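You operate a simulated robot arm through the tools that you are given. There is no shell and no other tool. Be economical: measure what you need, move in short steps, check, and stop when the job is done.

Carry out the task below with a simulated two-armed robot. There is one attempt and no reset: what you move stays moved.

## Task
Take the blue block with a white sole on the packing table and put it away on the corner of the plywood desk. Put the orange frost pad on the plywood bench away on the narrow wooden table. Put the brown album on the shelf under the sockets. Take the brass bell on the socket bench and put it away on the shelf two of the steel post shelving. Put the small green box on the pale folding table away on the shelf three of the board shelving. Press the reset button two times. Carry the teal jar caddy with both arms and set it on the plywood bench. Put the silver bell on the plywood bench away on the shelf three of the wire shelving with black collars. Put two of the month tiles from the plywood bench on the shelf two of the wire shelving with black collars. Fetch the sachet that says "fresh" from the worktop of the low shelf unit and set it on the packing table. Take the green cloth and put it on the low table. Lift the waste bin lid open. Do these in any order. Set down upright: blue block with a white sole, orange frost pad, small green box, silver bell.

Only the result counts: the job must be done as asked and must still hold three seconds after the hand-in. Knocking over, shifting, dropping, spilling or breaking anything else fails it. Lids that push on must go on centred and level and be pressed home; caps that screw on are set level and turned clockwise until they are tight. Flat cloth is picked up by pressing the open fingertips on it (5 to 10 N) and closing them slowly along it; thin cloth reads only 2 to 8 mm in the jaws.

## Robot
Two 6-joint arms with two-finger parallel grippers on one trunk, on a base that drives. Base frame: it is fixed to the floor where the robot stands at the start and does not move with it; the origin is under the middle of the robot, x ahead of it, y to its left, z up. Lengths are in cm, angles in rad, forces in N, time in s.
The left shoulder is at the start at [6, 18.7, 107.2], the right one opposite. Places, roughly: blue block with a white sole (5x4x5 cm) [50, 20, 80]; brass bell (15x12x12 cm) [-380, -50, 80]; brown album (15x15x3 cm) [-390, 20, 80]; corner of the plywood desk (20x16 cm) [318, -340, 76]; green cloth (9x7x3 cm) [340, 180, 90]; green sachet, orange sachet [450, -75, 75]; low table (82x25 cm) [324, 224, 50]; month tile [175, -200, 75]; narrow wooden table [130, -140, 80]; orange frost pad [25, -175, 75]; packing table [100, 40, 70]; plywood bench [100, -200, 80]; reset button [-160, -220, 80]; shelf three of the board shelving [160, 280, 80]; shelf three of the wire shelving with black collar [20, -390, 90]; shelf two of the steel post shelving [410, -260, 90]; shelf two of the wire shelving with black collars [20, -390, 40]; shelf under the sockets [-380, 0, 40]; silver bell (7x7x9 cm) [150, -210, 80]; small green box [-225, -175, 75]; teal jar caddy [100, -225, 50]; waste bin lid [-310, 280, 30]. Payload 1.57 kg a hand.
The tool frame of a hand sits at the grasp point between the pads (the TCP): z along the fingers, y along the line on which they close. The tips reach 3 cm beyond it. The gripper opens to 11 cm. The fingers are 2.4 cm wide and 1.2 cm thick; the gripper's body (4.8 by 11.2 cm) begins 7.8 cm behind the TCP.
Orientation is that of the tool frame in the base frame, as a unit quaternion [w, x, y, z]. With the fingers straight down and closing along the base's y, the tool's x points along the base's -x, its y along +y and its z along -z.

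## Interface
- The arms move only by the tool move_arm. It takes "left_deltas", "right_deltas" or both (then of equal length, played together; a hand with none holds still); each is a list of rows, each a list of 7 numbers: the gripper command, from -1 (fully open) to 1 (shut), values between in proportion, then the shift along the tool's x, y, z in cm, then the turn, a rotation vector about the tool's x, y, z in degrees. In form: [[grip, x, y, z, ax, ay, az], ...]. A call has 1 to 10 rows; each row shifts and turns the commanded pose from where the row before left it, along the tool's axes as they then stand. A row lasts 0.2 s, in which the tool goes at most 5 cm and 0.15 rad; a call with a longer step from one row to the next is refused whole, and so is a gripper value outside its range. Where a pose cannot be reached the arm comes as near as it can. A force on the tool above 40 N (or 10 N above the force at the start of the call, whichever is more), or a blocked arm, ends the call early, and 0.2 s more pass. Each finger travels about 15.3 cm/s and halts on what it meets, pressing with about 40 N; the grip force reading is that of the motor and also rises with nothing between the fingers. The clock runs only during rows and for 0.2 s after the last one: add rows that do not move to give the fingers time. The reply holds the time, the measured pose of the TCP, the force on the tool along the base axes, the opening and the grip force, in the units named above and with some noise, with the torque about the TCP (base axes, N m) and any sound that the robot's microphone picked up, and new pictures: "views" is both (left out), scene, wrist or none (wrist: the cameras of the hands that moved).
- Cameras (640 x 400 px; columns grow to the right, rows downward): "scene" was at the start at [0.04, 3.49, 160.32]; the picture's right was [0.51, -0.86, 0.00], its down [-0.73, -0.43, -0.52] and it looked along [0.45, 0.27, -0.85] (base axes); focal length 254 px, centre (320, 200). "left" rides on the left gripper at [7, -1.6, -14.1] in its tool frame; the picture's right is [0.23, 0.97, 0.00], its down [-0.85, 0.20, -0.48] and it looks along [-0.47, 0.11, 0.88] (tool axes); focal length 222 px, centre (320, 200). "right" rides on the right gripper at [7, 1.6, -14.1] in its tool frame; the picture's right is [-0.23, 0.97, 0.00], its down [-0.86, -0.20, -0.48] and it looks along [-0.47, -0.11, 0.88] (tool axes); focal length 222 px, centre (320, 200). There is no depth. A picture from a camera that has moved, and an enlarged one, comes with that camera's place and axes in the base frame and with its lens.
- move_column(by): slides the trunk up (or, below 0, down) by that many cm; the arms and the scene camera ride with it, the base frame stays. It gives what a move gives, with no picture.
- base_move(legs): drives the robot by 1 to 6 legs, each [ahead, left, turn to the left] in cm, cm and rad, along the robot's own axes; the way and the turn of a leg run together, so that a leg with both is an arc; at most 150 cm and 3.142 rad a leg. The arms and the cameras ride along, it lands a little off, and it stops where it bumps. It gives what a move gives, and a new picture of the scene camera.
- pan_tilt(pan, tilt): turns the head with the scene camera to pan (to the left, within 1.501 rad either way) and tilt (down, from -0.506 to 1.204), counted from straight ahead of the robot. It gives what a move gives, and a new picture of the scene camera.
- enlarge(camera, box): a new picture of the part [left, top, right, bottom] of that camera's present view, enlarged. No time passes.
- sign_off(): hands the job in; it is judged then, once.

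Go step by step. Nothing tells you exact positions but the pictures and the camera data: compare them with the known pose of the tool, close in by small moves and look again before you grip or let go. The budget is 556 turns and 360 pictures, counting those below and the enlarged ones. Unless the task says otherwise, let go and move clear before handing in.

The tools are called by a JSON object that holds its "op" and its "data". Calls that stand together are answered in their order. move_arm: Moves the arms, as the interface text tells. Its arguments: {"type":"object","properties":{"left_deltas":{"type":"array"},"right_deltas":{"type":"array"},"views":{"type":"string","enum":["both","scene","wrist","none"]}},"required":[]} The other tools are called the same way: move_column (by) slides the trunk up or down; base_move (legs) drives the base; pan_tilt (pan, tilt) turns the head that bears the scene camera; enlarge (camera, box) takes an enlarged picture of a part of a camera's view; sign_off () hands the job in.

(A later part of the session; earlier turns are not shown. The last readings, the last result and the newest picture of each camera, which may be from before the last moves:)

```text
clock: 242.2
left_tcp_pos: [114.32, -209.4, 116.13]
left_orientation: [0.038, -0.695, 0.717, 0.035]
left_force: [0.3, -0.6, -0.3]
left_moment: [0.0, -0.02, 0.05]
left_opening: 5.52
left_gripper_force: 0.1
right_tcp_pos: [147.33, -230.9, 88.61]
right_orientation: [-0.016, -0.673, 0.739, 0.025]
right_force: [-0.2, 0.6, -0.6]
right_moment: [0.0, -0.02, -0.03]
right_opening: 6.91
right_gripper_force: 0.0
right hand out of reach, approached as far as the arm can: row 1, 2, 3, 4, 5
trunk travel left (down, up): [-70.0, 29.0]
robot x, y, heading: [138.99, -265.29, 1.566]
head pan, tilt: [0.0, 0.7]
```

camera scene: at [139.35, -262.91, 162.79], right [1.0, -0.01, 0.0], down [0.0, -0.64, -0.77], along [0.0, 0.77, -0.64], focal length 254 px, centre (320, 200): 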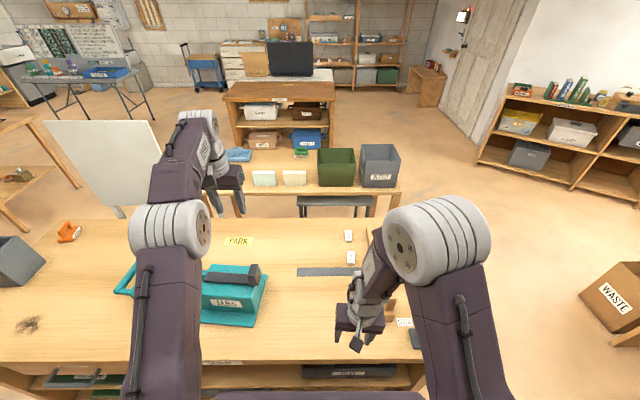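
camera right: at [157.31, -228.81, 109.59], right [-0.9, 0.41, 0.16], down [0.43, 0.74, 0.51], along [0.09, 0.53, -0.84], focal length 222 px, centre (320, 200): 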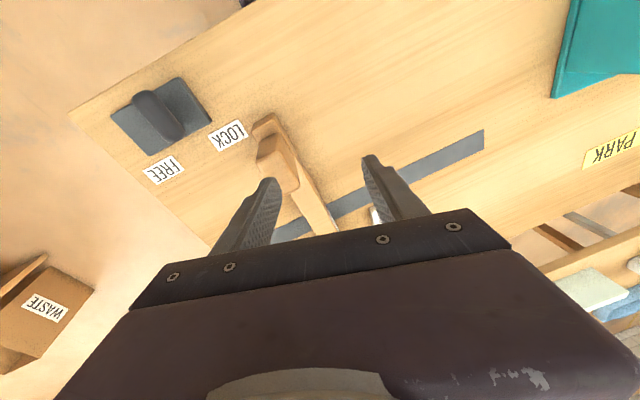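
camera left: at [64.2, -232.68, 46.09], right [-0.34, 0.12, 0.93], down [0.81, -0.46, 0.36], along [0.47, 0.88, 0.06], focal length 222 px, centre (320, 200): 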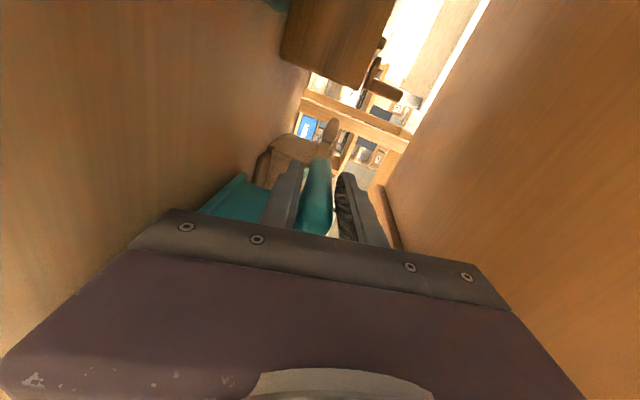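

{"op": "move_arm", "data": {"right_deltas": [[-0.25, 0, 0, 0, 0, 0, -8], [-0.25, 0, 0, 0, 0, 0, -8], [-0.25, 0, 0, 0, 0, 0, -8], [-0.25, 0, 0, 0, 0, 0, -8]], "views": "none"}}

{"op": "move_arm", "data": {"right_deltas": [[-0.25, 0, -3, 0, 0, 0, 0], [-0.25, 0, -3, 0, 0, 0, 0], [-0.25, 0, -3, 0, 0, 0, 0]], "views": "none"}}

{"op": "move_arm", "data": {"right_deltas": [[-0.25, 0, 0, -3, 0, 0, 0], [-0.25, 0, 0, -3, 0, 0, 0], [-0.25, 0, 0, -3, 0, 0, 0]], "views": "none"}}

```text
clock: 243.2
left_tcp_pos: [114.3, -209.41, 116.09]
left_orientation: [0.04, -0.695, 0.717, 0.036]
left_force: [0.4, -0.5, 0.3]
left_moment: [-0.03, 0.0, 0.03]
left_opening: 5.5
left_gripper_force: 0.1
right_tcp_pos: [135.79, -240.44, 87.1]
right_orientation: [0.007, 0.843, -0.537, -0.024]
right_force: [12.1, 22.7, -4.0]
right_moment: [-3.04, 2.03, 1.47]
right_opening: 6.85
right_gripper_force: 0.0
right hand out of reach, approached as far as the arm can: row 1, 2, 3, 4
trunk travel left (down, up): [-70.0, 29.0]
robot x, y, heading: [139.3, -265.24, 1.567]
head pan, tilt: [0.0, 0.7]
```

```text
clock: 244.0
left_tcp_pos: [114.42, -209.36, 116.09]
left_orientation: [0.037, -0.695, 0.717, 0.036]
left_force: [-0.7, 0.9, -0.1]
left_moment: [0.0, 0.03, 0.01]
left_opening: 5.5
left_gripper_force: 0.1
right_tcp_pos: [135.84, -240.33, 87.2]
right_orientation: [0.008, 0.843, -0.538, -0.023]
right_force: [12.9, 31.4, -9.5]
right_moment: [-3.99, 2.24, 1.81]
right_opening: 6.88
right_gripper_force: 0.1
right hand out of reach, approached as far as the arm can: row 1, 2, 3
trunk travel left (down, up): [-70.0, 29.0]
robot x, y, heading: [139.43, -265.5, 1.566]
head pan, tilt: [0.0, 0.7]
```

```text
clock: 244.5
left_tcp_pos: [114.33, -209.4, 116.21]
left_orientation: [0.039, -0.695, 0.717, 0.037]
left_force: [0.7, 1.0, 0.4]
left_moment: [0.0, 0.04, 0.03]
left_opening: 5.51
left_gripper_force: 0.1
right_tcp_pos: [136.13, -240.16, 89.71]
right_orientation: [0.011, 0.837, -0.545, -0.036]
right_force: [0.3, 0.0, -0.5]
right_moment: [-0.01, 0.06, -0.02]
right_opening: 6.92
right_gripper_force: 0.1
right hand out of reach, approached as far as the arm can: row 1, 2
trunk travel left (down, up): [-70.0, 29.0]
robot x, y, heading: [139.34, -265.23, 1.566]
head pan, tilt: [0.0, 0.7]
stopped in row 2 (right hand): the force on the tool passed its limit (the readings are from after the stop); the commanded pose is now the measured one
```

{"op": "move_arm", "data": {"right_deltas": [[-0.25, -2, 0, -2, 0, 0, 0], [-0.25, -2, 0, -2, 0, 0, 0], [-0.25, -2, 0, -2, 0, 0, 0], [-0.25, -2, 0, -2, 0, 0, 0]], "views": "scene"}}

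```text
clock: 245.5
left_tcp_pos: [114.33, -209.33, 115.98]
left_orientation: [0.038, -0.695, 0.718, 0.035]
left_force: [-0.1, -0.4, 0.2]
left_moment: [0.03, -0.02, 0.03]
left_opening: 5.48
left_gripper_force: 0.0
right_tcp_pos: [136.18, -240.28, 89.61]
right_orientation: [0.01, 0.837, -0.546, -0.035]
right_force: [0.3, -0.3, -0.3]
right_moment: [-0.01, -0.01, 0.01]
right_opening: 6.88
right_gripper_force: 0.0
right hand out of reach, approached as far as the arm can: row 1, 2, 3, 4
trunk travel left (down, up): [-70.0, 29.0]
robot x, y, heading: [139.21, -265.2, 1.565]
head pan, tilt: [0.0, 0.7]
camera scene: at [139.3, -262.74, 162.79], right [1.0, -0.01, 0.0], down [0.0, -0.64, -0.76], along [0.0, 0.76, -0.64], focal length 254 px, centre (320, 200)
```

scene: 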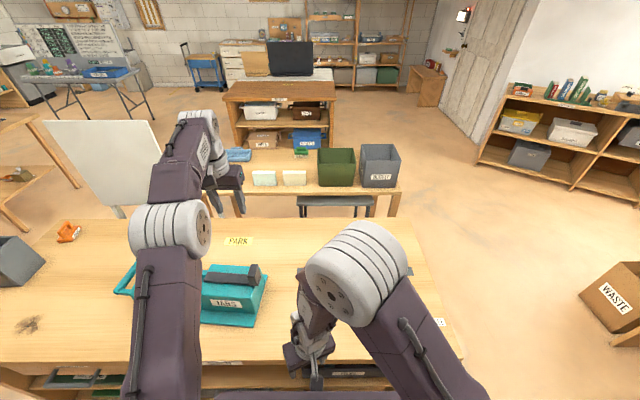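

{"op": "move_arm", "data": {"right_deltas": [[-0.25, 0, 0, 0, 0, -7, 0], [-0.25, 0, 0, 0, 0, -7, 0], [-0.25, 0, 0, 0, 0, -7, 0], [-0.25, 0, 0, 0, 0, -7, 0], [-0.25, 0, 0, 0, 0, -7, 0]], "views": "none"}}

{"op": "move_arm", "data": {"right_deltas": [[-0.25, 0, 0, 4, 0, 0, 0], [-0.25, 0, 0, 4, 0, 0, 0], [-0.25, 0, 0, 4, 0, 0, 0]], "views": "none"}}

```text
clock: 245.8
left_tcp_pos: [114.36, -209.34, 116.04]
left_orientation: [0.039, -0.695, 0.717, 0.035]
left_force: [0.6, 0.1, -0.1]
left_moment: [-0.01, 0.01, -0.01]
left_opening: 5.52
left_gripper_force: 0.0
right_tcp_pos: [135.67, -239.63, 89.86]
right_orientation: [0.0, 0.836, -0.546, -0.054]
right_force: [-1.5, 1.7, 1.1]
right_moment: [-0.31, -0.06, 0.01]
right_opening: 6.91
right_gripper_force: 0.0
trunk travel left (down, up): [-70.0, 29.0]
robot x, y, heading: [138.73, -265.19, 1.56]
head pan, tilt: [0.0, 0.7]
stopped in row 1 (right hand): the force on the tool passed its limit (the readings are from after the stop); the commanded pose is now the measured one
```

```text
clock: 246.6
left_tcp_pos: [114.35, -209.24, 115.96]
left_orientation: [0.039, -0.695, 0.717, 0.035]
left_force: [1.2, 0.2, -0.2]
left_moment: [-0.03, -0.02, 0.01]
left_opening: 5.5
left_gripper_force: 0.0
right_tcp_pos: [132.08, -237.61, 79.45]
right_orientation: [-0.01, 0.837, -0.546, -0.046]
right_force: [0.2, 0.4, -0.2]
right_moment: [-0.02, -0.01, -0.01]
right_opening: 6.89
right_gripper_force: 0.1
right hand out of reach, approached as far as the arm can: row 1, 2, 3
trunk travel left (down, up): [-70.0, 29.0]
robot x, y, heading: [139.13, -265.0, 1.567]
head pan, tilt: [0.0, 0.7]
```

I back the robot off the bench to free space before unfolding the right arm.

{"op": "base_move", "data": {"legs": [[-35, 0, 0]]}}

{"op": "move_arm", "data": {"right_deltas": [[-0.25, -3, -3, 2, 0, 0, 0], [-0.25, -3, -3, 2, 0, 0, 0], [-0.25, -3, -3, 2, 0, 0, 0], [-0.25, -3, -3, 2, 0, 0, 0], [-0.25, -3, -3, 0, 0, 0, 0], [-0.25, -3, -3, 0, 0, 0, 0]], "views": "none"}}

{"op": "move_arm", "data": {"right_deltas": [[-0.25, -3, 0, 0, 0, 0, 0], [-0.25, -3, 0, 0, 0, 0, 0], [-0.25, -3, 0, 0, 0, 0, 0], [-0.25, -3, 0, 0, 0, 0, 0], [-0.25, -3, 0, 0, 0, 0, 0], [-0.25, -3, 0, 0, 0, 0, 0]], "views": "scene"}}

```text
clock: 248.8
left_tcp_pos: [114.1, -244.05, 116.14]
left_orientation: [0.038, -0.695, 0.717, 0.036]
left_force: [-0.1, 0.1, -0.4]
left_moment: [0.01, 0.02, -0.02]
left_opening: 5.48
left_gripper_force: 0.2
right_tcp_pos: [131.85, -272.31, 79.56]
right_orientation: [-0.009, 0.837, -0.545, -0.047]
right_force: [0.9, -0.9, -0.3]
right_moment: [-0.01, -0.02, 0.0]
right_opening: 6.87
right_gripper_force: 0.1
trunk travel left (down, up): [-70.0, 29.0]
robot x, y, heading: [138.9, -300.01, 1.565]
head pan, tilt: [0.0, 0.7]
camera scene: at [139.13, -297.32, 162.79], right [1.0, 0.0, 0.0], down [0.0, -0.64, -0.76], along [0.0, 0.76, -0.64], focal length 254 px, centre (320, 200)
```

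scene: 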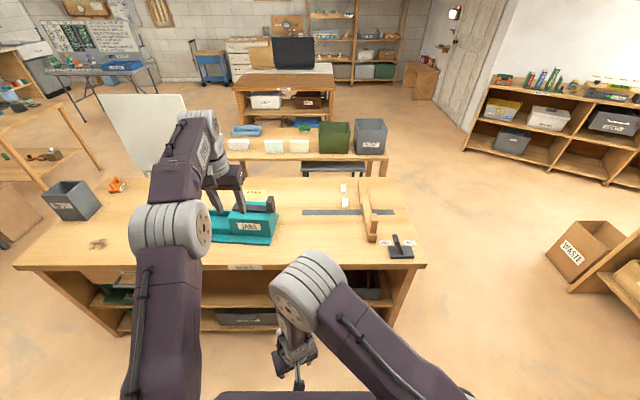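

```text
clock: 250.2
left_tcp_pos: [114.13, -244.05, 115.97]
left_orientation: [0.038, -0.695, 0.717, 0.036]
left_force: [-0.8, -0.1, -0.3]
left_moment: [0.02, 0.0, 0.01]
left_opening: 5.51
left_gripper_force: 0.1
right_tcp_pos: [131.66, -269.16, 75.25]
right_orientation: [-0.008, 0.832, -0.552, -0.047]
right_force: [-0.3, -0.1, 0.0]
right_moment: [-0.01, 0.0, 0.0]
right_opening: 6.87
right_gripper_force: 0.0
right hand out of reach, approached as far as the arm can: row 1, 2, 3, 4, 5, 6
trunk travel left (down, up): [-70.0, 29.0]
robot x, y, heading: [139.2, -299.53, 1.566]
head pan, tilt: [0.0, 0.7]
```

```text
clock: 251.6
left_tcp_pos: [114.01, -244.02, 116.03]
left_orientation: [0.038, -0.695, 0.717, 0.036]
left_force: [-0.1, 0.7, -0.2]
left_moment: [-0.01, -0.01, -0.01]
left_opening: 5.48
left_gripper_force: 0.1
right_tcp_pos: [131.76, -269.23, 75.29]
right_orientation: [-0.009, 0.832, -0.552, -0.048]
right_force: [-0.3, 1.1, -0.9]
right_moment: [0.0, 0.0, 0.0]
right_opening: 6.88
right_gripper_force: 0.0
right hand out of reach, approached as far as the arm can: row 1, 2, 3, 4, 5, 6
trunk travel left (down, up): [-70.0, 29.0]
robot x, y, heading: [139.21, -299.98, 1.563]
head pan, tilt: [0.0, 0.7]
camera scene: at [139.14, -297.38, 162.79], right [1.0, 0.0, 0.0], down [0.0, -0.64, -0.76], along [0.0, 0.76, -0.64], focal length 254 px, centre (320, 200)
```

scene: 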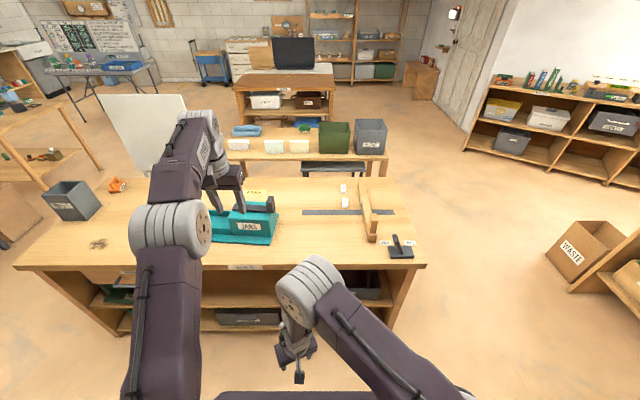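

The forearm/wrist rotation is against its stop; rotating the tool the other way (az+) should free it. I turn it back about half a turn.

{"op": "move_arm", "data": {"right_deltas": [[-0.25, 0, 0, 0, 0, 0, 8.4], [-0.25, 0, 0, 0, 0, 0, 8.4], [-0.25, 0, 0, 0, 0, 0, 8.4], [-0.25, 0, 0, 0, 0, 0, 8.4], [-0.25, 0, 0, 0, 0, 0, 8.4], [-0.25, 0, 0, 0, 0, 0, 8.4], [-0.25, 0, 0, 0, 0, 0, 8.4], [-0.25, 0, 0, 0, 0, 0, 8.4], [-0.25, 0, 0, 0, 0, 0, 8.4], [-0.25, 0, 0, 0, 0, 0, 8.4]], "views": "none"}}

{"op": "move_arm", "data": {"right_deltas": [[-0.25, 0, 0, 0, 0, 0, 8.4], [-0.25, 0, 0, 0, 0, 0, 8.4], [-0.25, 0, 0, 0, 0, 0, 8.4], [-0.25, 0, 0, 0, 0, 0, 8.4], [-0.25, 0, 0, -2, 0, 0, 0], [-0.25, 0, 0, -4, 0, 0, 0], [-0.25, 0, 0, -4, 0, 0, 0], [-0.25, 0, 0, -4, 0, 0, 0], [-0.25, 0, 0, -4, 0, 0, 0], [-0.25, 0, 0, -4, 0, 0, 0]], "views": "none"}}

```text
clock: 253.8
left_tcp_pos: [114.02, -244.11, 115.9]
left_orientation: [0.038, -0.696, 0.716, 0.036]
left_force: [0.9, -0.1, 0.9]
left_moment: [0.0, 0.01, 0.02]
left_opening: 5.53
left_gripper_force: 0.0
right_tcp_pos: [131.53, -269.2, 75.18]
right_orientation: [-0.024, -0.255, 0.966, 0.042]
right_force: [-0.5, 0.3, 0.4]
right_moment: [-0.03, -0.01, 0.0]
right_opening: 6.85
right_gripper_force: 0.0
trunk travel left (down, up): [-70.0, 29.0]
robot x, y, heading: [139.26, -299.98, 1.565]
head pan, tilt: [0.0, 0.7]
```

```text
clock: 256.0
left_tcp_pos: [114.03, -244.22, 116.21]
left_orientation: [0.039, -0.695, 0.717, 0.036]
left_force: [0.0, 0.1, 0.4]
left_moment: [-0.04, -0.01, 0.04]
left_opening: 5.5
left_gripper_force: 0.0
right_tcp_pos: [137.62, -275.95, 90.68]
right_orientation: [-0.037, 0.033, 0.998, 0.038]
right_force: [0.4, 0.3, 0.1]
right_moment: [0.03, 0.01, 0.01]
right_opening: 6.86
right_gripper_force: 0.0
right hand out of reach, approached as far as the arm can: row 5, 6, 7, 8, 9, 10
trunk travel left (down, up): [-70.0, 29.0]
robot x, y, heading: [138.51, -299.87, 1.566]
head pan, tilt: [0.0, 0.7]
```

{"op": "move_arm", "data": {"right_deltas": [[-0.25, -3, 2, 0, 0, 0, 0], [-0.25, -3, 2, 0, 0, 0, 0], [-0.25, -3, 2, 0, 0, 0, 0], [-0.25, -3, 2, 0, 0, 0, 0], [-0.25, -3, 2, 0, 0, 0, 0], [-0.25, -3, 2, 0, 0, 0, 0], [-0.25, 0, 3, -2, 0, 0, 0], [-0.25, 0, 3, -2, 0, 0, 0], [-0.25, 0, 3, -2, 0, 0, 0], [-0.25, 0, 3, -2, 0, 0, 0]], "views": "scene"}}

```text
clock: 258.2
left_tcp_pos: [114.15, -244.0, 116.04]
left_orientation: [0.038, -0.695, 0.717, 0.035]
left_force: [0.4, 0.5, 0.3]
left_moment: [0.01, -0.05, 0.0]
left_opening: 5.51
left_gripper_force: 0.1
right_tcp_pos: [157.95, -257.41, 94.38]
right_orientation: [-0.058, 0.034, 0.997, 0.044]
right_force: [0.0, 0.5, -0.2]
right_moment: [0.01, 0.01, -0.02]
right_opening: 6.88
right_gripper_force: 0.0
right hand out of reach, approached as far as the arm can: row 8, 9, 10
trunk travel left (down, up): [-70.0, 29.0]
robot x, y, heading: [138.98, -299.69, 1.567]
head pan, tilt: [0.0, 0.7]
camera scene: at [139.15, -297.32, 162.79], right [1.0, 0.0, 0.0], down [0.0, -0.64, -0.76], along [0.0, 0.76, -0.64], focal length 254 px, centre (320, 200)
```

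scene: 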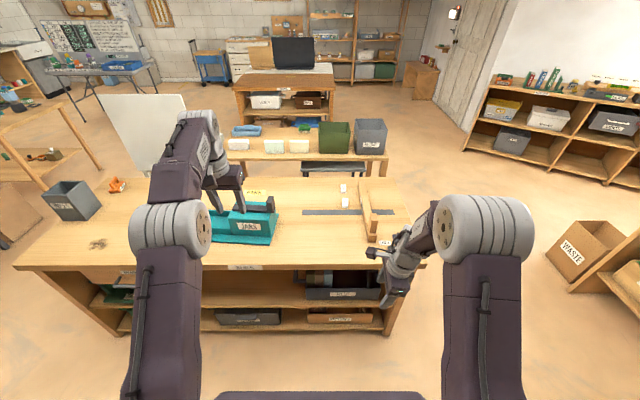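

{"op": "move_arm", "data": {"right_deltas": [[-0.25, 0, 0, 0, 0, 0, 8.4], [-0.25, 0, 0, 0, 0, 0, 8.4], [-0.25, 0, 0, 0, 0, 0, 8.4], [-0.25, 0, 0, 0, 0, 0, 8.4], [-0.25, 0, 0, 0, 0, 0, 8.4], [-0.25, 0, 0, 0, 0, 0, 8.4], [-0.25, 0, 0, 0, 0, 0, 8.4], [-0.25, 0, 0, 0, 0, 0, 8.4], [-0.25, 0, 0, 0, 0, 0, 8.4], [-0.25, 0, 0, 0, 0, 0, 8.4]], "views": "none"}}

{"op": "move_arm", "data": {"right_deltas": [[-0.25, 0, 0, -3, 0, 0, 0], [-0.25, 0, 0, -3, 0, 0, 0], [-0.25, 2, 0, -3, 0, 0, 0], [-0.25, 2, 0, -3, 0, 0, 0], [-0.25, 2, 0, 0, 0, 0, 0]], "views": "scene"}}

```text
clock: 260.4
left_tcp_pos: [114.03, -244.05, 116.04]
left_orientation: [0.038, -0.695, 0.717, 0.036]
left_force: [-0.5, 0.5, -0.2]
left_moment: [0.01, -0.02, -0.02]
left_opening: 5.51
left_gripper_force: 0.0
right_tcp_pos: [157.99, -257.35, 94.4]
right_orientation: [-0.073, 0.692, 0.718, -0.006]
right_force: [0.5, 0.1, -0.2]
right_moment: [-0.02, -0.01, -0.03]
right_opening: 6.88
right_gripper_force: 0.1
trunk travel left (down, up): [-70.0, 29.0]
robot x, y, heading: [139.32, -300.14, 1.568]
head pan, tilt: [0.0, 0.7]
```

```text
clock: 261.6
left_tcp_pos: [114.07, -244.01, 116.0]
left_orientation: [0.039, -0.695, 0.717, 0.036]
left_force: [-0.3, 0.1, -0.2]
left_moment: [-0.01, 0.01, -0.01]
left_opening: 5.49
left_gripper_force: 0.0
right_tcp_pos: [159.61, -255.56, 102.56]
right_orientation: [-0.102, 0.689, 0.717, -0.016]
right_force: [0.5, 0.2, 0.8]
right_moment: [-0.03, 0.01, 0.02]
right_opening: 6.89
right_gripper_force: 0.0
right hand out of reach, approached as far as the arm can: row 1, 2, 3, 4
trunk travel left (down, up): [-70.0, 29.0]
robot x, y, heading: [138.96, -299.95, 1.569]
head pan, tilt: [0.0, 0.7]
camera scene: at [139.14, -297.26, 162.79], right [1.0, 0.0, 0.0], down [0.0, -0.64, -0.76], along [0.0, 0.76, -0.64], focal length 254 px, centre (320, 200)
```

scene: 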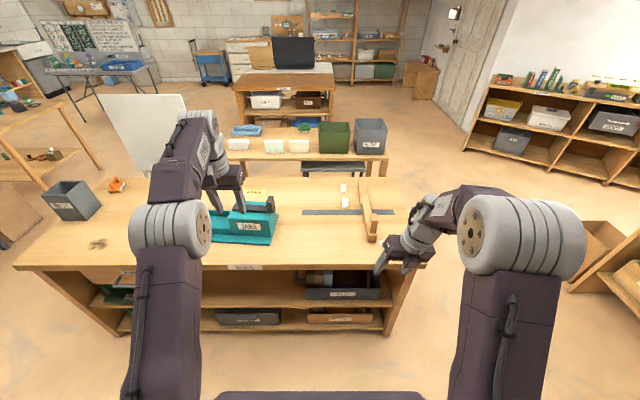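

{"op": "move_arm", "data": {"right_deltas": [[-0.25, 3, 0, 0, 0, 0, 0], [-0.25, 3, 0, 0, 0, 0, 0], [-0.25, 3, 0, 0, 0, 0, 0], [-0.25, 3, 0, 0, 0, 0, 0], [-0.25, 0, 0, 0, 6, 0, 0], [-0.25, 0, 0, 0, 6, 0, 0]], "views": "none"}}

{"op": "move_arm", "data": {"right_deltas": [[-0.25, 0, 0, 0, -6, 0, 0], [-0.25, 0, 0, 0, -6, 0, 0], [-0.25, 0, 0, 0, -6, 0, 0], [-0.25, 0, 0, 0, -6, 0, 0]], "views": "none"}}

```text
clock: 263.0
left_tcp_pos: [114.14, -244.19, 116.13]
left_orientation: [0.039, -0.696, 0.716, 0.036]
left_force: [-0.2, -0.2, 0.1]
left_moment: [0.01, 0.01, 0.0]
left_opening: 5.5
left_gripper_force: 0.1
right_tcp_pos: [159.04, -247.66, 100.03]
right_orientation: [-0.171, 0.676, 0.712, -0.086]
right_force: [0.2, 0.2, 0.7]
right_moment: [0.02, -0.01, 0.0]
right_opening: 6.89
right_gripper_force: 0.1
right hand out of reach, approached as far as the arm can: row 1, 2, 3, 4, 6
trunk travel left (down, up): [-70.0, 29.0]
robot x, y, heading: [139.08, -299.92, 1.566]
head pan, tilt: [0.0, 0.7]
```

```text
clock: 264.0
left_tcp_pos: [113.9, -244.01, 116.03]
left_orientation: [0.038, -0.695, 0.717, 0.036]
left_force: [-0.8, 0.1, -0.2]
left_moment: [0.01, -0.02, -0.04]
left_opening: 5.5
left_gripper_force: 0.1
right_tcp_pos: [159.17, -248.42, 99.36]
right_orientation: [-0.111, 0.689, 0.716, -0.017]
right_force: [-1.0, -0.4, -0.5]
right_moment: [-0.01, 0.0, -0.01]
right_opening: 6.85
right_gripper_force: 0.0
right hand out of reach, approached as far as the arm can: row 2, 3, 4
trunk travel left (down, up): [-70.0, 29.0]
robot x, y, heading: [138.72, -299.73, 1.567]
head pan, tilt: [0.0, 0.7]
```

The right tool is stuck short of vertical, consistent with the wrist roll sitting on the wrong side. I swing it around its forearm (inward, over the top) to bring it back to the normal side.

{"op": "move_arm", "data": {"right_deltas": [[0.5, 0, -3.26, -0.21, 7.5, 0, 0], [0.5, 0, -3.26, -0.21, 7.5, 0, 0], [0.5, 0, -3.26, -0.21, 7.5, 0, 0], [0.5, 0, -3.26, -0.21, 7.5, 0, 0], [0.5, 0, -3.26, -0.21, 7.5, 0, 0], [0.5, 0, -3.26, -0.21, 7.5, 0, 0], [0.5, 0, -3.26, -0.21, 7.5, 0, 0], [0.5, 0, -3.26, -0.21, 7.5, 0, 0], [0.5, 0, -3.26, -0.21, 7.5, 0, 0], [0.5, 0, -3.26, -0.21, 7.5, 0, 0]], "views": "scene"}}

```text
clock: 266.2
left_tcp_pos: [114.02, -244.24, 116.03]
left_orientation: [0.039, -0.696, 0.716, 0.036]
left_force: [-0.7, 0.1, 0.2]
left_moment: [0.0, 0.01, -0.02]
left_opening: 5.5
left_gripper_force: 0.1
right_tcp_pos: [117.33, -260.59, 114.32]
right_orientation: [-0.46, 0.548, 0.599, -0.36]
right_force: [-0.1, -0.1, -0.2]
right_moment: [0.0, -0.01, 0.0]
right_opening: 2.76
right_gripper_force: 0.1
right hand out of reach, approached as far as the arm can: row 3, 4, 5, 6, 7, 8, 9, 10
trunk travel left (down, up): [-70.0, 29.0]
robot x, y, heading: [138.89, -299.99, 1.567]
head pan, tilt: [0.0, 0.7]
camera scene: at [139.13, -297.45, 162.79], right [1.0, 0.0, 0.0], down [0.0, -0.64, -0.77], along [0.0, 0.77, -0.64], focal length 254 px, centre (320, 200)
```

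scene: 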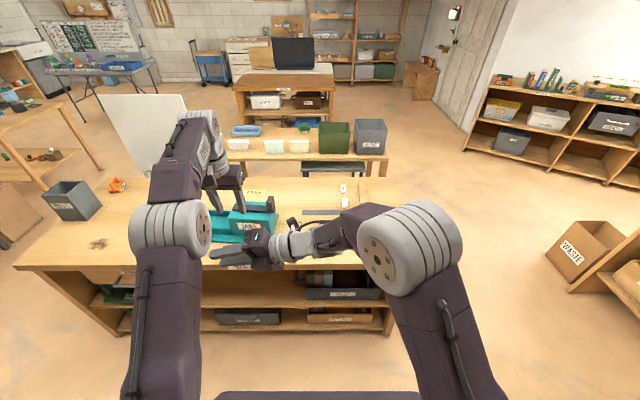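

{"op": "move_arm", "data": {"right_deltas": [[0.5, 0, 0, 0, 0, 0, 8.4], [0.5, 0, 0, 0, 0, 0, 8.4], [0.5, 0, 0, 0, 0, 0, 8.4], [0.5, 0, 0, 0, 0, 0, 8.4], [0.5, 0, 0, 0, 0, 0, 8.4], [0.5, 0, 0, 0, 0, 0, 8.4], [0.5, 0, 0, 0, 0, 0, 8.4], [0.5, 0, 0, 0, 0, 0, 8.4], [0.5, 0, 0, 0, 0, 0, 8.4], [0.5, 0, 0, 0, 0, 0, 8.4]], "views": "none"}}

{"op": "move_arm", "data": {"right_deltas": [[0.5, 0, 0, 0, 0, 0, 8.4], [0.5, 0, 0, 0, 0, 0, 8.4], [0.5, 0, 0, 0, 0, 0, 8.4], [0.5, 0, 0, 0, 0, 0, 8.4], [0.5, 0, 0, 0, 0, 0, 8.4], [0.5, 0, 0, 0, 0, 0, 8.4], [0.5, 0, 0, 0, 0, 0, 8.4], [0.5, 0, 0, 0, 0, 0, 8.4], [0.5, 0, 0, 0, 0, 0, 8.4], [0.5, 0, 0, 0, 0, 0, 8.4]], "views": "scene"}}

```text
clock: 268.4
left_tcp_pos: [114.04, -244.14, 116.09]
left_orientation: [0.039, -0.695, 0.717, 0.036]
left_force: [-0.1, -0.1, -0.8]
left_moment: [0.01, 0.01, -0.02]
left_opening: 5.51
left_gripper_force: 0.1
right_tcp_pos: [117.27, -260.14, 114.58]
right_orientation: [-0.101, 0.809, 0.078, -0.574]
right_force: [-0.8, 0.5, -1.2]
right_moment: [0.01, 0.01, -0.01]
right_opening: 2.76
right_gripper_force: 0.0
trunk travel left (down, up): [-70.0, 29.0]
robot x, y, heading: [139.29, -300.0, 1.569]
head pan, tilt: [0.0, 0.7]
```

```text
clock: 270.6
left_tcp_pos: [114.02, -243.98, 116.05]
left_orientation: [0.039, -0.696, 0.716, 0.036]
left_force: [0.8, 0.0, 0.3]
left_moment: [0.03, 0.03, 0.01]
left_opening: 5.5
left_gripper_force: 0.0
right_tcp_pos: [117.13, -260.15, 114.66]
right_orientation: [0.31, 0.653, -0.483, -0.495]
right_force: [-0.2, 0.1, 0.1]
right_moment: [0.02, 0.02, -0.01]
right_opening: 2.75
right_gripper_force: 0.0
trunk travel left (down, up): [-70.0, 29.0]
robot x, y, heading: [138.95, -299.87, 1.567]
head pan, tilt: [0.0, 0.7]
camera scene: at [139.14, -297.39, 162.79], right [1.0, 0.0, 0.0], down [0.0, -0.64, -0.76], along [0.0, 0.76, -0.64], focal length 254 px, centre (320, 200)
```

scene: 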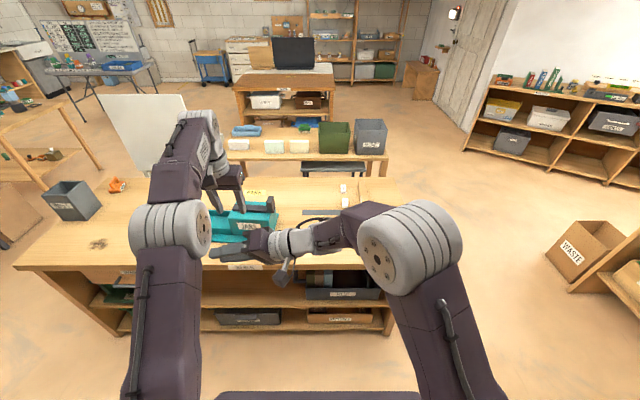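

{"op": "move_arm", "data": {"right_deltas": [[0.5, 0, -3.26, -0.21, 7.5, 0, 0], [0.5, 0, -3.26, -0.21, 7.5, 0, 0], [0.5, 0, -3.26, -0.21, 7.5, 0, 0], [0.5, 0, -3.26, -0.21, 7.5, 0, 0], [0.5, 0, -3.26, -0.21, 7.5, 0, 0], [0.5, 0, -3.26, -0.21, 7.5, 0, 0], [0.5, 0, -3.26, -0.21, 7.5, 0, 0], [0.5, 0, -3.26, -0.21, 7.5, 0, 0], [0.5, 0, -3.26, -0.21, 7.5, 0, 0], [0.5, 0, 0, 0, 0, 0, 0]], "views": "scene"}}

```text
clock: 272.8
left_tcp_pos: [114.07, -243.98, 116.04]
left_orientation: [0.038, -0.695, 0.717, 0.035]
left_force: [-0.6, -0.2, -0.4]
left_moment: [0.0, 0.01, 0.01]
left_opening: 5.48
left_gripper_force: 0.0
right_tcp_pos: [136.78, -254.16, 98.37]
right_orientation: [-0.038, 0.722, -0.658, -0.21]
right_force: [0.2, 0.5, 0.5]
right_moment: [0.01, 0.0, -0.02]
right_opening: 2.73
right_gripper_force: 0.1
right hand out of reach, approached as far as the arm can: row 8, 9
trunk travel left (down, up): [-70.0, 29.0]
robot x, y, heading: [139.01, -300.05, 1.567]
head pan, tilt: [0.0, 0.7]
camera scene: at [139.11, -297.38, 162.79], right [1.0, 0.0, 0.0], down [0.0, -0.64, -0.76], along [0.0, 0.76, -0.64], focal length 254 px, centre (320, 200)
```

scene: 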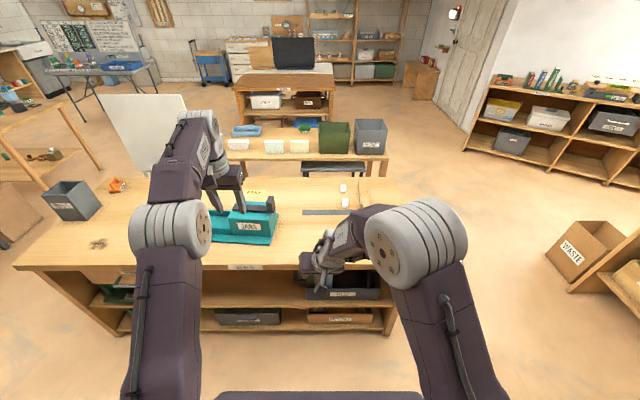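

{"op": "move_arm", "data": {"right_deltas": [[0.5, -3, -3, 0, 0, 0, 0], [0.5, -3, -3, 0, 0, 0, 0], [0.5, -3, -3, 0, 0, 0, 0], [0.5, -3, -3, 0, 0, 0, 0], [0.5, -3, -3, 0, 0, 0, 0], [0.5, -3, -3, 0, 0, 0, 0], [0.5, -3, -2, 0, 5, 0, 0], [0.5, -3, 0, 0, 5, 0, 0], [0.5, -3, 0, 0, 5, 0, 0], [0.5, -3, 0, 0, 0, 0, 0]], "views": "scene"}}

```text
clock: 275.0
left_tcp_pos: [114.04, -244.08, 116.05]
left_orientation: [0.038, -0.696, 0.717, 0.035]
left_force: [0.1, 0.4, -0.5]
left_moment: [-0.01, 0.0, 0.01]
left_opening: 5.5
left_gripper_force: 0.0
right_tcp_pos: [157.44, -233.45, 101.08]
right_orientation: [-0.065, 0.719, -0.663, -0.198]
right_force: [-0.4, -0.1, -0.2]
right_moment: [0.0, 0.01, -0.03]
right_opening: 2.78
right_gripper_force: 0.0
right hand out of reach, approached as far as the arm can: row 7, 8, 9, 10
trunk travel left (down, up): [-70.0, 29.0]
robot x, y, heading: [139.1, -300.15, 1.57]
head pan, tilt: [0.0, 0.7]
camera scene: at [139.12, -297.38, 162.79], right [1.0, 0.0, 0.0], down [0.0, -0.64, -0.76], along [0.0, 0.76, -0.64], focal length 254 px, centre (320, 200)
```

scene: 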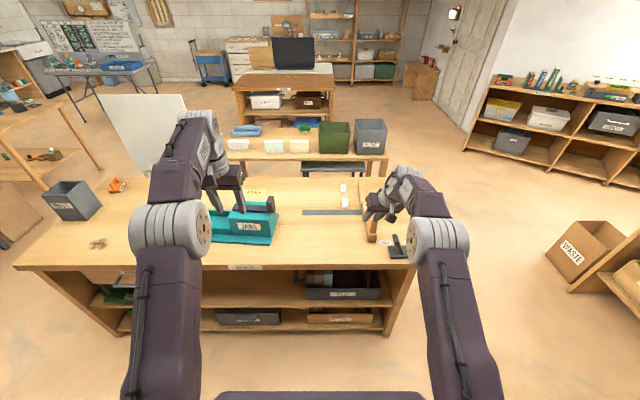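

{"op": "move_arm", "data": {"right_deltas": [[0.5, 2, 0, 0, 3, 4, 0], [0.5, 2, 0, 0, 3, 4, 0], [0.5, 2, 0, 0, 3, 4, 0], [0.5, 2, 0, 0, 3, 4, 0], [0.5, 0, 0, 0, 0, 4, 0]], "views": "none"}}

```text
clock: 276.2
left_tcp_pos: [114.06, -244.07, 116.07]
left_orientation: [0.038, -0.695, 0.717, 0.036]
left_force: [-0.3, 0.8, 0.2]
left_moment: [0.0, 0.04, 0.02]
left_opening: 5.49
left_gripper_force: 0.0
right_tcp_pos: [159.34, -241.42, 97.74]
right_orientation: [-0.017, 0.731, -0.668, -0.139]
right_force: [0.2, 1.0, -0.3]
right_moment: [0.0, 0.0, 0.01]
right_opening: 2.75
right_gripper_force: 0.0
right hand out of reach, approached as far as the arm can: row 1, 2, 3, 4, 5
trunk travel left (down, up): [-70.0, 29.0]
robot x, y, heading: [138.75, -300.08, 1.561]
head pan, tilt: [0.0, 0.7]
```

{"op": "move_arm", "data": {"right_deltas": [[0.5, 0, 0, 0, 0, 0, -8], [0.5, 0, 0, 0, 0, 0, -8], [0.5, 0, 0, 0, 5, 0, -8], [0.5, 0, 0, 0, 5, 0, 0], [0.5, 0, 0, 0, 0, 5, 0], [0.5, 0, 0, 0, 0, 5, 0]], "views": "none"}}

```text
refused: row 3 steps farther than a row can; nothing moved
```

{"op": "move_arm", "data": {"right_deltas": [[0.5, 0, 0, 0, 0, 0, -8], [0.5, 0, 0, 0, 0, 0, -8], [0.5, 0, 0, 0, 0, 0, -8], [0.5, 0, 0, 0, 5, 0, 0], [0.5, 0, 0, 0, 5, 0, 0], [0.5, 0, 0, 0, 0, 5, 0], [0.5, 0, 0, 0, 0, 5, 0]], "views": "none"}}

```text
clock: 277.8
left_tcp_pos: [114.04, -244.12, 116.0]
left_orientation: [0.039, -0.695, 0.717, 0.036]
left_force: [0.3, -0.4, 0.3]
left_moment: [0.02, 0.0, -0.05]
left_opening: 5.51
left_gripper_force: 0.0
right_tcp_pos: [160.5, -244.2, 95.79]
right_orientation: [-0.084, 0.851, -0.505, -0.119]
right_force: [0.2, 0.1, 0.3]
right_moment: [0.03, 0.0, 0.04]
right_opening: 2.74
right_gripper_force: 0.1
right hand out of reach, approached as far as the arm can: row 1, 2, 4, 5, 6, 7
trunk travel left (down, up): [-70.0, 29.0]
robot x, y, heading: [138.86, -299.8, 1.57]
head pan, tilt: [0.0, 0.7]
```

{"op": "move_arm", "data": {"right_deltas": [[0.5, 0, 0, -4.5, 0, -5, 0], [0.5, 0, 0, -4.5, 0, -5, 0], [0.5, 0, 0, -4.5, 0, -5, 0], [0.5, -2, 0, -4, 0, -5, 0], [0.5, -3, 0, -3, 0, -5, 0], [0.5, -4, 0, -2, 0, -5, 0], [0.5, -4, 0, 0, 0, -5, 0], [0.5, -4, 0, 0, 0, -5, 0], [0.5, -4, 0, 0, 0, -5, 0], [0.5, -4, 0, 0, 0, -5, 0]], "views": "none"}}

{"op": "move_arm", "data": {"right_deltas": [[0.5, -4, 0, 2, 0, 0, 0], [0.5, -4, 0, 2, 0, 0, 0], [0.5, -4, 0, 2, 0, 0, 0], [0.5, -4, 0, 2, 0, 0, 0], [0.5, -4, 0, 2, 0, 0, 0], [0.5, -4, 0, 2, 0, 0, 0]], "views": "scene"}}

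```text
clock: 280.0
left_tcp_pos: [113.93, -244.2, 116.01]
left_orientation: [0.037, -0.695, 0.717, 0.036]
left_force: [-0.4, 0.3, -0.7]
left_moment: [0.03, 0.03, 0.02]
left_opening: 5.49
left_gripper_force: 0.0
right_tcp_pos: [156.59, -239.16, 134.21]
right_orientation: [-0.289, 0.72, -0.422, -0.468]
right_force: [-1.0, 1.3, 0.6]
right_moment: [0.01, 0.02, 0.03]
right_opening: 2.74
right_gripper_force: 0.1
trunk travel left (down, up): [-70.0, 29.0]
robot x, y, heading: [138.81, -300.22, 1.569]
head pan, tilt: [0.0, 0.7]
```

```text
clock: 281.4
left_tcp_pos: [114.01, -244.05, 116.03]
left_orientation: [0.04, -0.695, 0.717, 0.034]
left_force: [-0.5, -0.3, 0.5]
left_moment: [0.04, -0.03, 0.05]
left_opening: 5.5
left_gripper_force: 0.0
right_tcp_pos: [148.04, -231.63, 140.79]
right_orientation: [-0.292, 0.719, -0.423, -0.468]
right_force: [-0.8, 0.1, 0.1]
right_moment: [-0.01, 0.01, 0.01]
right_opening: 2.76
right_gripper_force: 0.0
right hand out of reach, approached as far as the arm can: row 3, 4, 5, 6
trunk travel left (down, up): [-70.0, 29.0]
robot x, y, heading: [138.98, -300.1, 1.565]
head pan, tilt: [0.0, 0.7]
camera scene: at [139.11, -297.36, 162.79], right [1.0, 0.0, 0.0], down [0.0, -0.64, -0.76], along [0.0, 0.76, -0.64], focal length 254 px, centre (320, 200)
```

scene: 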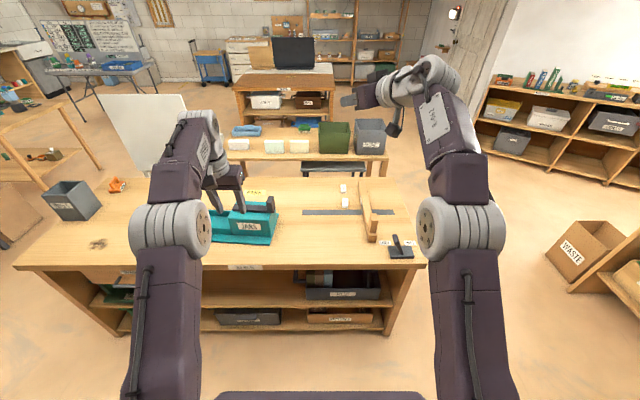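

{"op": "move_arm", "data": {"right_deltas": [[0.5, 3.06, 0, -0.19, 0, 7, 0], [0.5, 3.06, 0, -0.19, 0, 7, 0], [0.5, 3.06, 0, -0.19, 0, 7, 0], [0.5, 3.06, 0, -0.19, 0, 7, 0], [0.5, 3.06, 0, -0.19, 0, 7, 0], [0.5, 3.06, 0, -0.19, 0, 7, 0], [0.5, 3.06, 0, -0.19, 0, 7, 0], [0.5, 3.06, 0, -0.19, 0, 7, 0], [0.5, 3.06, 0, -0.19, 0, 5, 0], [0.5, 0, 0, 0, 0, 0, 0]], "views": "scene"}}

```text
clock: 283.6
left_tcp_pos: [113.96, -244.07, 115.96]
left_orientation: [0.039, -0.696, 0.717, 0.035]
left_force: [-1.2, 0.0, -0.2]
left_moment: [0.03, -0.03, -0.01]
left_opening: 5.49
left_gripper_force: 0.1
right_tcp_pos: [159.15, -254.4, 112.89]
right_orientation: [-0.047, 0.855, -0.497, -0.139]
right_force: [-0.2, 0.0, -0.1]
right_moment: [-0.01, -0.04, -0.01]
right_opening: 2.76
right_gripper_force: 0.0
right hand out of reach, approached as far as the arm can: row 1, 2, 3, 4, 5, 6, 7, 8, 9
trunk travel left (down, up): [-70.0, 29.0]
robot x, y, heading: [138.98, -299.77, 1.569]
head pan, tilt: [0.0, 0.7]
camera scene: at [139.05, -297.32, 162.79], right [1.0, 0.0, 0.0], down [0.0, -0.64, -0.76], along [0.0, 0.76, -0.64], focal length 254 px, centre (320, 200)
```

scene: 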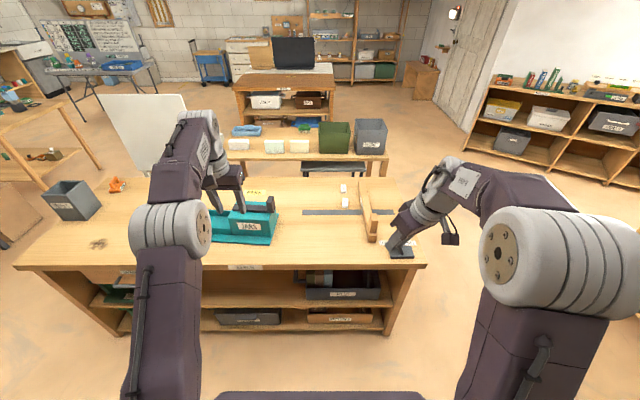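

{"op": "move_arm", "data": {"right_deltas": [[0.5, 0, 0, 0, 1.5, 3, 5.9], [0.5, 0, 0, 0, 1.5, 3, 5.9], [0.5, 0, 0, 0, 1.5, 3, 5.9], [0.5, 0, 0, 0, 1.5, 3, 5.9], [0.5, 0, 0, 0, 1.5, 3, 5.9], [0.5, 0, 0, 0, 0, 0, 0]], "views": "none"}}

```text
clock: 285.0
left_tcp_pos: [113.97, -244.12, 116.06]
left_orientation: [0.039, -0.696, 0.717, 0.035]
left_force: [0.2, -0.7, -0.1]
left_moment: [-0.01, 0.04, -0.02]
left_opening: 5.51
left_gripper_force: 0.0
right_tcp_pos: [161.56, -258.57, 105.3]
right_orientation: [0.031, 0.704, -0.702, -0.101]
right_force: [0.2, 0.3, -0.5]
right_moment: [-0.01, 0.01, 0.01]
right_opening: 2.74
right_gripper_force: 0.0
right hand out of reach, approached as far as the arm can: row 1, 2, 3, 4, 5
trunk travel left (down, up): [-70.0, 29.0]
robot x, y, heading: [139.27, -299.73, 1.565]
head pan, tilt: [0.0, 0.7]
```

I try one more unflip: rotating the right tool in place, sideways, then over the top.

{"op": "move_arm", "data": {"right_deltas": [[0.5, 0, 2, -3, 8, 0, 0], [0.5, 0, 2, -3, 8, 0, 0], [0.5, 0, 2, -3, 8, 0, 0], [0.5, 0, 1, -3, 8, 0, 0], [0.5, 0, 0, 0, 8, 0, 0], [0.5, 0, 0, 0, 8, 0, 0], [0.5, 0, 0, 0, 8, 0, 0], [0.5, 0, 0, 0, 8, 0, 0], [0.5, 0, 0, 0, 8, 0, 0], [0.5, 0, 0, 0, 8, 0, 0]], "views": "none"}}

```text
clock: 287.2
left_tcp_pos: [114.02, -244.09, 116.03]
left_orientation: [0.038, -0.695, 0.717, 0.036]
left_force: [-0.3, -0.2, 0.1]
left_moment: [-0.01, 0.02, 0.02]
left_opening: 5.49
left_gripper_force: 0.0
right_tcp_pos: [161.62, -262.04, 104.11]
right_orientation: [0.027, -0.703, 0.703, 0.106]
right_force: [-0.1, 0.1, -1.0]
right_moment: [0.0, 0.01, -0.01]
right_opening: 2.77
right_gripper_force: 0.1
right hand out of reach, approached as far as the arm can: row 1, 2, 3, 4, 5, 6, 7, 8, 9, 10
trunk travel left (down, up): [-70.0, 29.0]
robot x, y, heading: [138.86, -300.04, 1.568]
head pan, tilt: [0.0, 0.7]
```

{"op": "move_arm", "data": {"right_deltas": [[0.5, 0, 2, -3, -8, 0, 0], [0.5, 0, 2, -3, -8, 0, 0], [0.5, 0, 0, -2, -8, 0, 0], [0.5, 0, 0, 0, -8, 0, 0], [0.5, 0, 0, 0, -8, 0, 0], [0.5, 0, 0, 0, -8, 0, 0], [0.5, 0, 0, 0, -8, 0, 0], [0.5, 0, 0, 0, -8, 0, 0], [0.5, 0, 0, 0, -8, 0, 0], [0.5, 0, 0, 0, -8, 0, 0]], "views": "scene"}}

```text
clock: 289.4
left_tcp_pos: [114.08, -244.23, 116.05]
left_orientation: [0.038, -0.696, 0.716, 0.035]
left_force: [0.2, 0.1, -0.2]
left_moment: [0.0, 0.02, -0.01]
left_opening: 5.5
left_gripper_force: 0.0
right_tcp_pos: [150.65, -265.82, 100.31]
right_orientation: [0.233, 0.662, -0.614, -0.36]
right_force: [-0.2, 0.6, 0.0]
right_moment: [-0.01, -0.01, -0.01]
right_opening: 2.77
right_gripper_force: 0.1
right hand out of reach, approached as far as the arm can: row 3, 4, 5, 6, 7, 8, 9, 10
trunk travel left (down, up): [-70.0, 29.0]
robot x, y, heading: [138.99, -300.05, 1.571]
head pan, tilt: [0.0, 0.7]
camera scene: at [139.14, -297.4, 162.79], right [1.0, 0.0, 0.0], down [0.0, -0.64, -0.76], along [0.0, 0.76, -0.64], focal length 254 px, centre (320, 200)
```

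scene: 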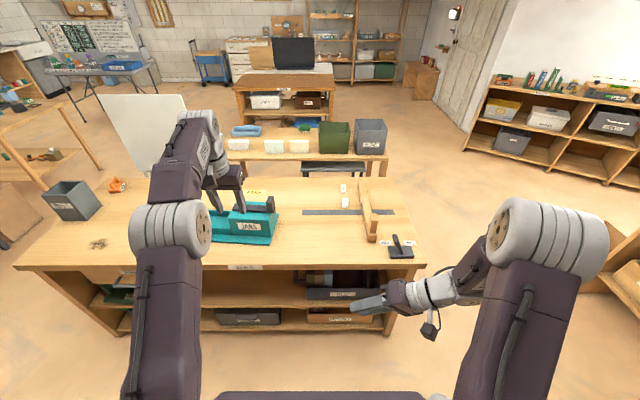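

I leave the right arm parked compactly and continue with the healthy left arm. Next: second month tile from the bench.

{"op": "base_move", "data": {"legs": [[0, -20, 0], [37, 0, 0]]}}

{"op": "enlarge", "data": {"camera": "left", "box": [0, 0, 640, 400]}}

```text
clock: 292.9
left_tcp_pos: [133.82, -207.98, 116.03]
left_orientation: [0.039, -0.694, 0.717, 0.037]
left_force: [0.0, -1.3, 0.4]
left_moment: [-0.02, 0.04, 0.0]
left_opening: 5.51
left_gripper_force: 0.1
right_tcp_pos: [170.21, -229.81, 100.24]
right_orientation: [0.23, 0.661, -0.616, -0.36]
right_force: [-0.3, 0.6, -0.2]
right_moment: [-0.01, -0.02, 0.03]
right_opening: 2.73
right_gripper_force: 0.0
trunk travel left (down, up): [-70.0, 29.0]
robot x, y, heading: [158.74, -263.99, 1.564]
head pan, tilt: [0.0, 0.7]
camera scene: at [158.68, -261.39, 162.79], right [1.0, -0.01, 0.0], down [-0.01, -0.64, -0.77], along [0.01, 0.77, -0.64], focal length 254 px, centre (320, 200)
```

scene: 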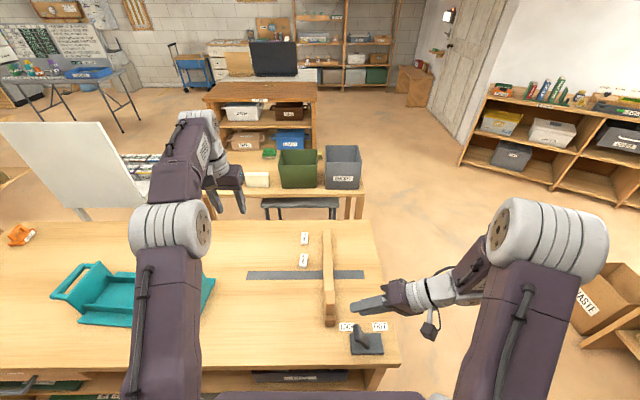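

```text
1.00 times, centred on (320, 200) of left
camera zoom: at [135.1, -216.37, 129.38], right [-0.98, -0.19, -0.03], down [-0.17, 0.81, 0.57], along [-0.09, 0.56, -0.82], focal length 222 px, centre (320, 200)
```

zoom: 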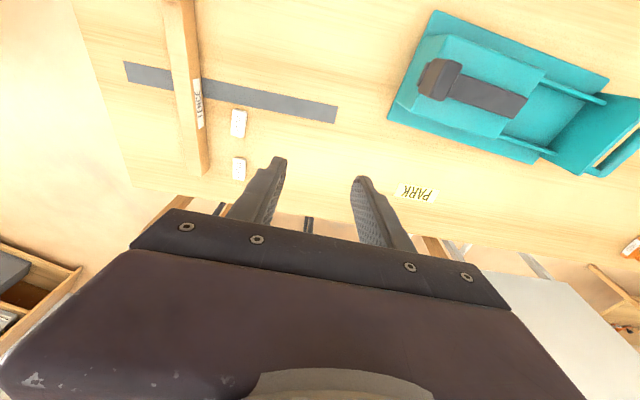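

{"op": "move_arm", "data": {"left_deltas": [[-0.1, -0.33, -2.19, 3.43, 0, 0, 0], [-0.1, -0.33, -2.19, 3.43, 0, 0, 0], [-0.1, -0.33, -2.19, 3.43, 0, 0, 0], [-0.1, -0.33, -2.19, 3.43, 0, 0, 0], [-0.1, -0.33, -2.19, 3.43, 0, 0, 0], [-0.1, -0.33, -2.19, 3.43, 0, 0, 0], [-0.1, -0.33, -2.19, 3.43, 0, -6.3, 4], [-0.1, -0.33, -2.19, 3.0, 0, -6.3, 4], [-0.1, 0, 0, 0, 0, -6.3, 4]], "views": "wrist"}}

```text
clock: 294.9
left_tcp_pos: [151.55, -202.96, 89.65]
left_orientation: [0.152, -0.599, 0.771, 0.153]
left_force: [0.4, 0.2, 0.7]
left_moment: [-0.02, 0.0, 0.02]
left_opening: 6.05
left_gripper_force: 0.0
right_tcp_pos: [170.26, -229.99, 100.3]
right_orientation: [0.23, 0.662, -0.617, -0.359]
right_force: [-0.6, -0.3, 0.7]
right_moment: [0.0, -0.01, 0.02]
right_opening: 2.74
right_gripper_force: 0.1
trunk travel left (down, up): [-70.0, 29.0]
robot x, y, heading: [158.4, -263.81, 1.562]
head pan, tilt: [0.0, 0.7]
camera left: at [150.67, -215.35, 99.36], right [-1.0, 0.03, -0.04], down [-0.02, 0.6, 0.8], along [0.05, 0.8, -0.6], focal length 222 px, centre (320, 200)
```

left: 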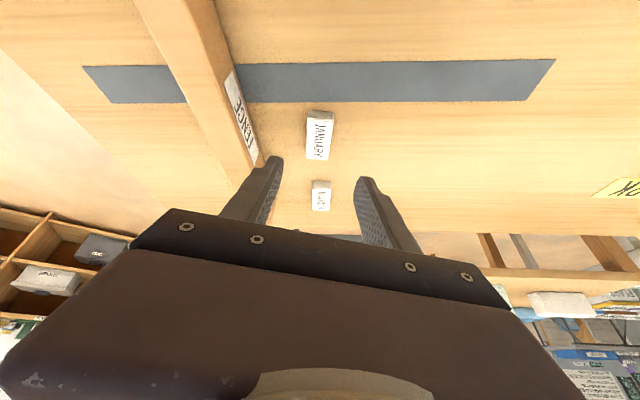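

{"op": "move_arm", "data": {"left_deltas": [[-0.1, 0.24, -0.07, 2.55, 0, 0, 0], [-0.1, 0.24, -0.07, 2.55, 0, 0, 0], [-0.1, 0.24, -0.07, 2.55, 0, 0, 0], [-0.1, 0.24, -0.07, 2.2, 0, 0, 0], [-0.1, 0, 0, 0, 0, 0, 0]], "views": "wrist"}}

```text
clock: 296.1
left_tcp_pos: [152.14, -199.65, 80.26]
left_orientation: [0.152, -0.6, 0.77, 0.154]
left_force: [0.0, 0.4, 0.3]
left_moment: [0.01, -0.02, 0.03]
left_opening: 6.04
left_gripper_force: 0.0
right_tcp_pos: [170.36, -229.75, 100.31]
right_orientation: [0.231, 0.661, -0.617, -0.359]
right_force: [-0.4, -0.1, 0.1]
right_moment: [-0.01, -0.02, 0.05]
right_opening: 2.72
right_gripper_force: 0.1
trunk travel left (down, up): [-70.0, 29.0]
robot x, y, heading: [158.76, -263.8, 1.561]
head pan, tilt: [0.0, 0.7]
camera left: at [151.34, -212.02, 90.08], right [-1.0, 0.03, -0.04], down [-0.02, 0.6, 0.8], along [0.05, 0.8, -0.6], focal length 222 px, centre (320, 200)
```

left: 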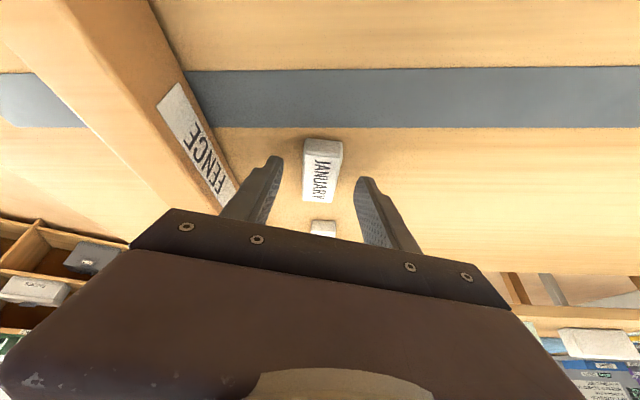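

{"op": "move_arm", "data": {"left_deltas": [[0.1, 0, 0, 0.2, 0, 0, 0], [0.3, 0, 0, 0, 0, 0, 0], [0.5, 0, 0, 0, 0, 0, 0], [1, 0, 0, 0, 0, 0, 0], [1, 0, 0, 0, 0, 0, 0], [1, 0, 0, -3, 0, 0, 0], [1, 0, 0, -4, 0, 0, 0], [1, 0, 0, -4, 0, 0, 0], [1, 0, 0, -4, 0, 0, 0]], "views": "wrist"}}

```text
clock: 298.1
left_tcp_pos: [151.68, -206.0, 93.95]
left_orientation: [0.152, -0.6, 0.77, 0.154]
left_force: [-0.2, 0.0, 0.8]
left_moment: [-0.02, 0.0, 0.02]
left_opening: 2.83
left_gripper_force: 38.2
right_tcp_pos: [170.29, -229.82, 100.3]
right_orientation: [0.23, 0.662, -0.616, -0.36]
right_force: [-1.1, -0.5, 0.0]
right_moment: [-0.01, -0.01, 0.02]
right_opening: 2.76
right_gripper_force: 0.0
trunk travel left (down, up): [-70.0, 29.0]
robot x, y, heading: [158.11, -264.26, 1.562]
head pan, tilt: [0.0, 0.7]
camera left: at [150.87, -218.29, 103.66], right [-1.0, 0.03, -0.04], down [-0.02, 0.6, 0.8], along [0.05, 0.8, -0.6], focal length 222 px, centre (320, 200)
```

left: 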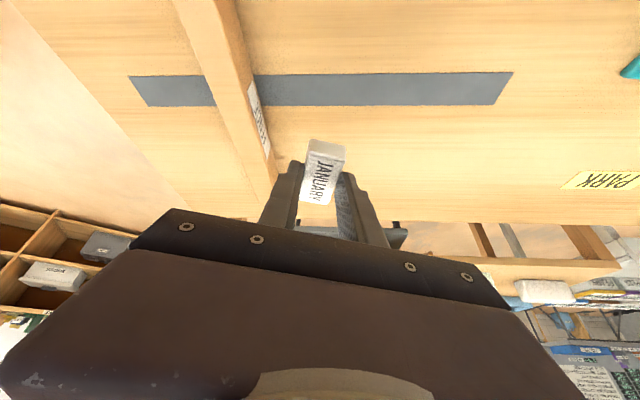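

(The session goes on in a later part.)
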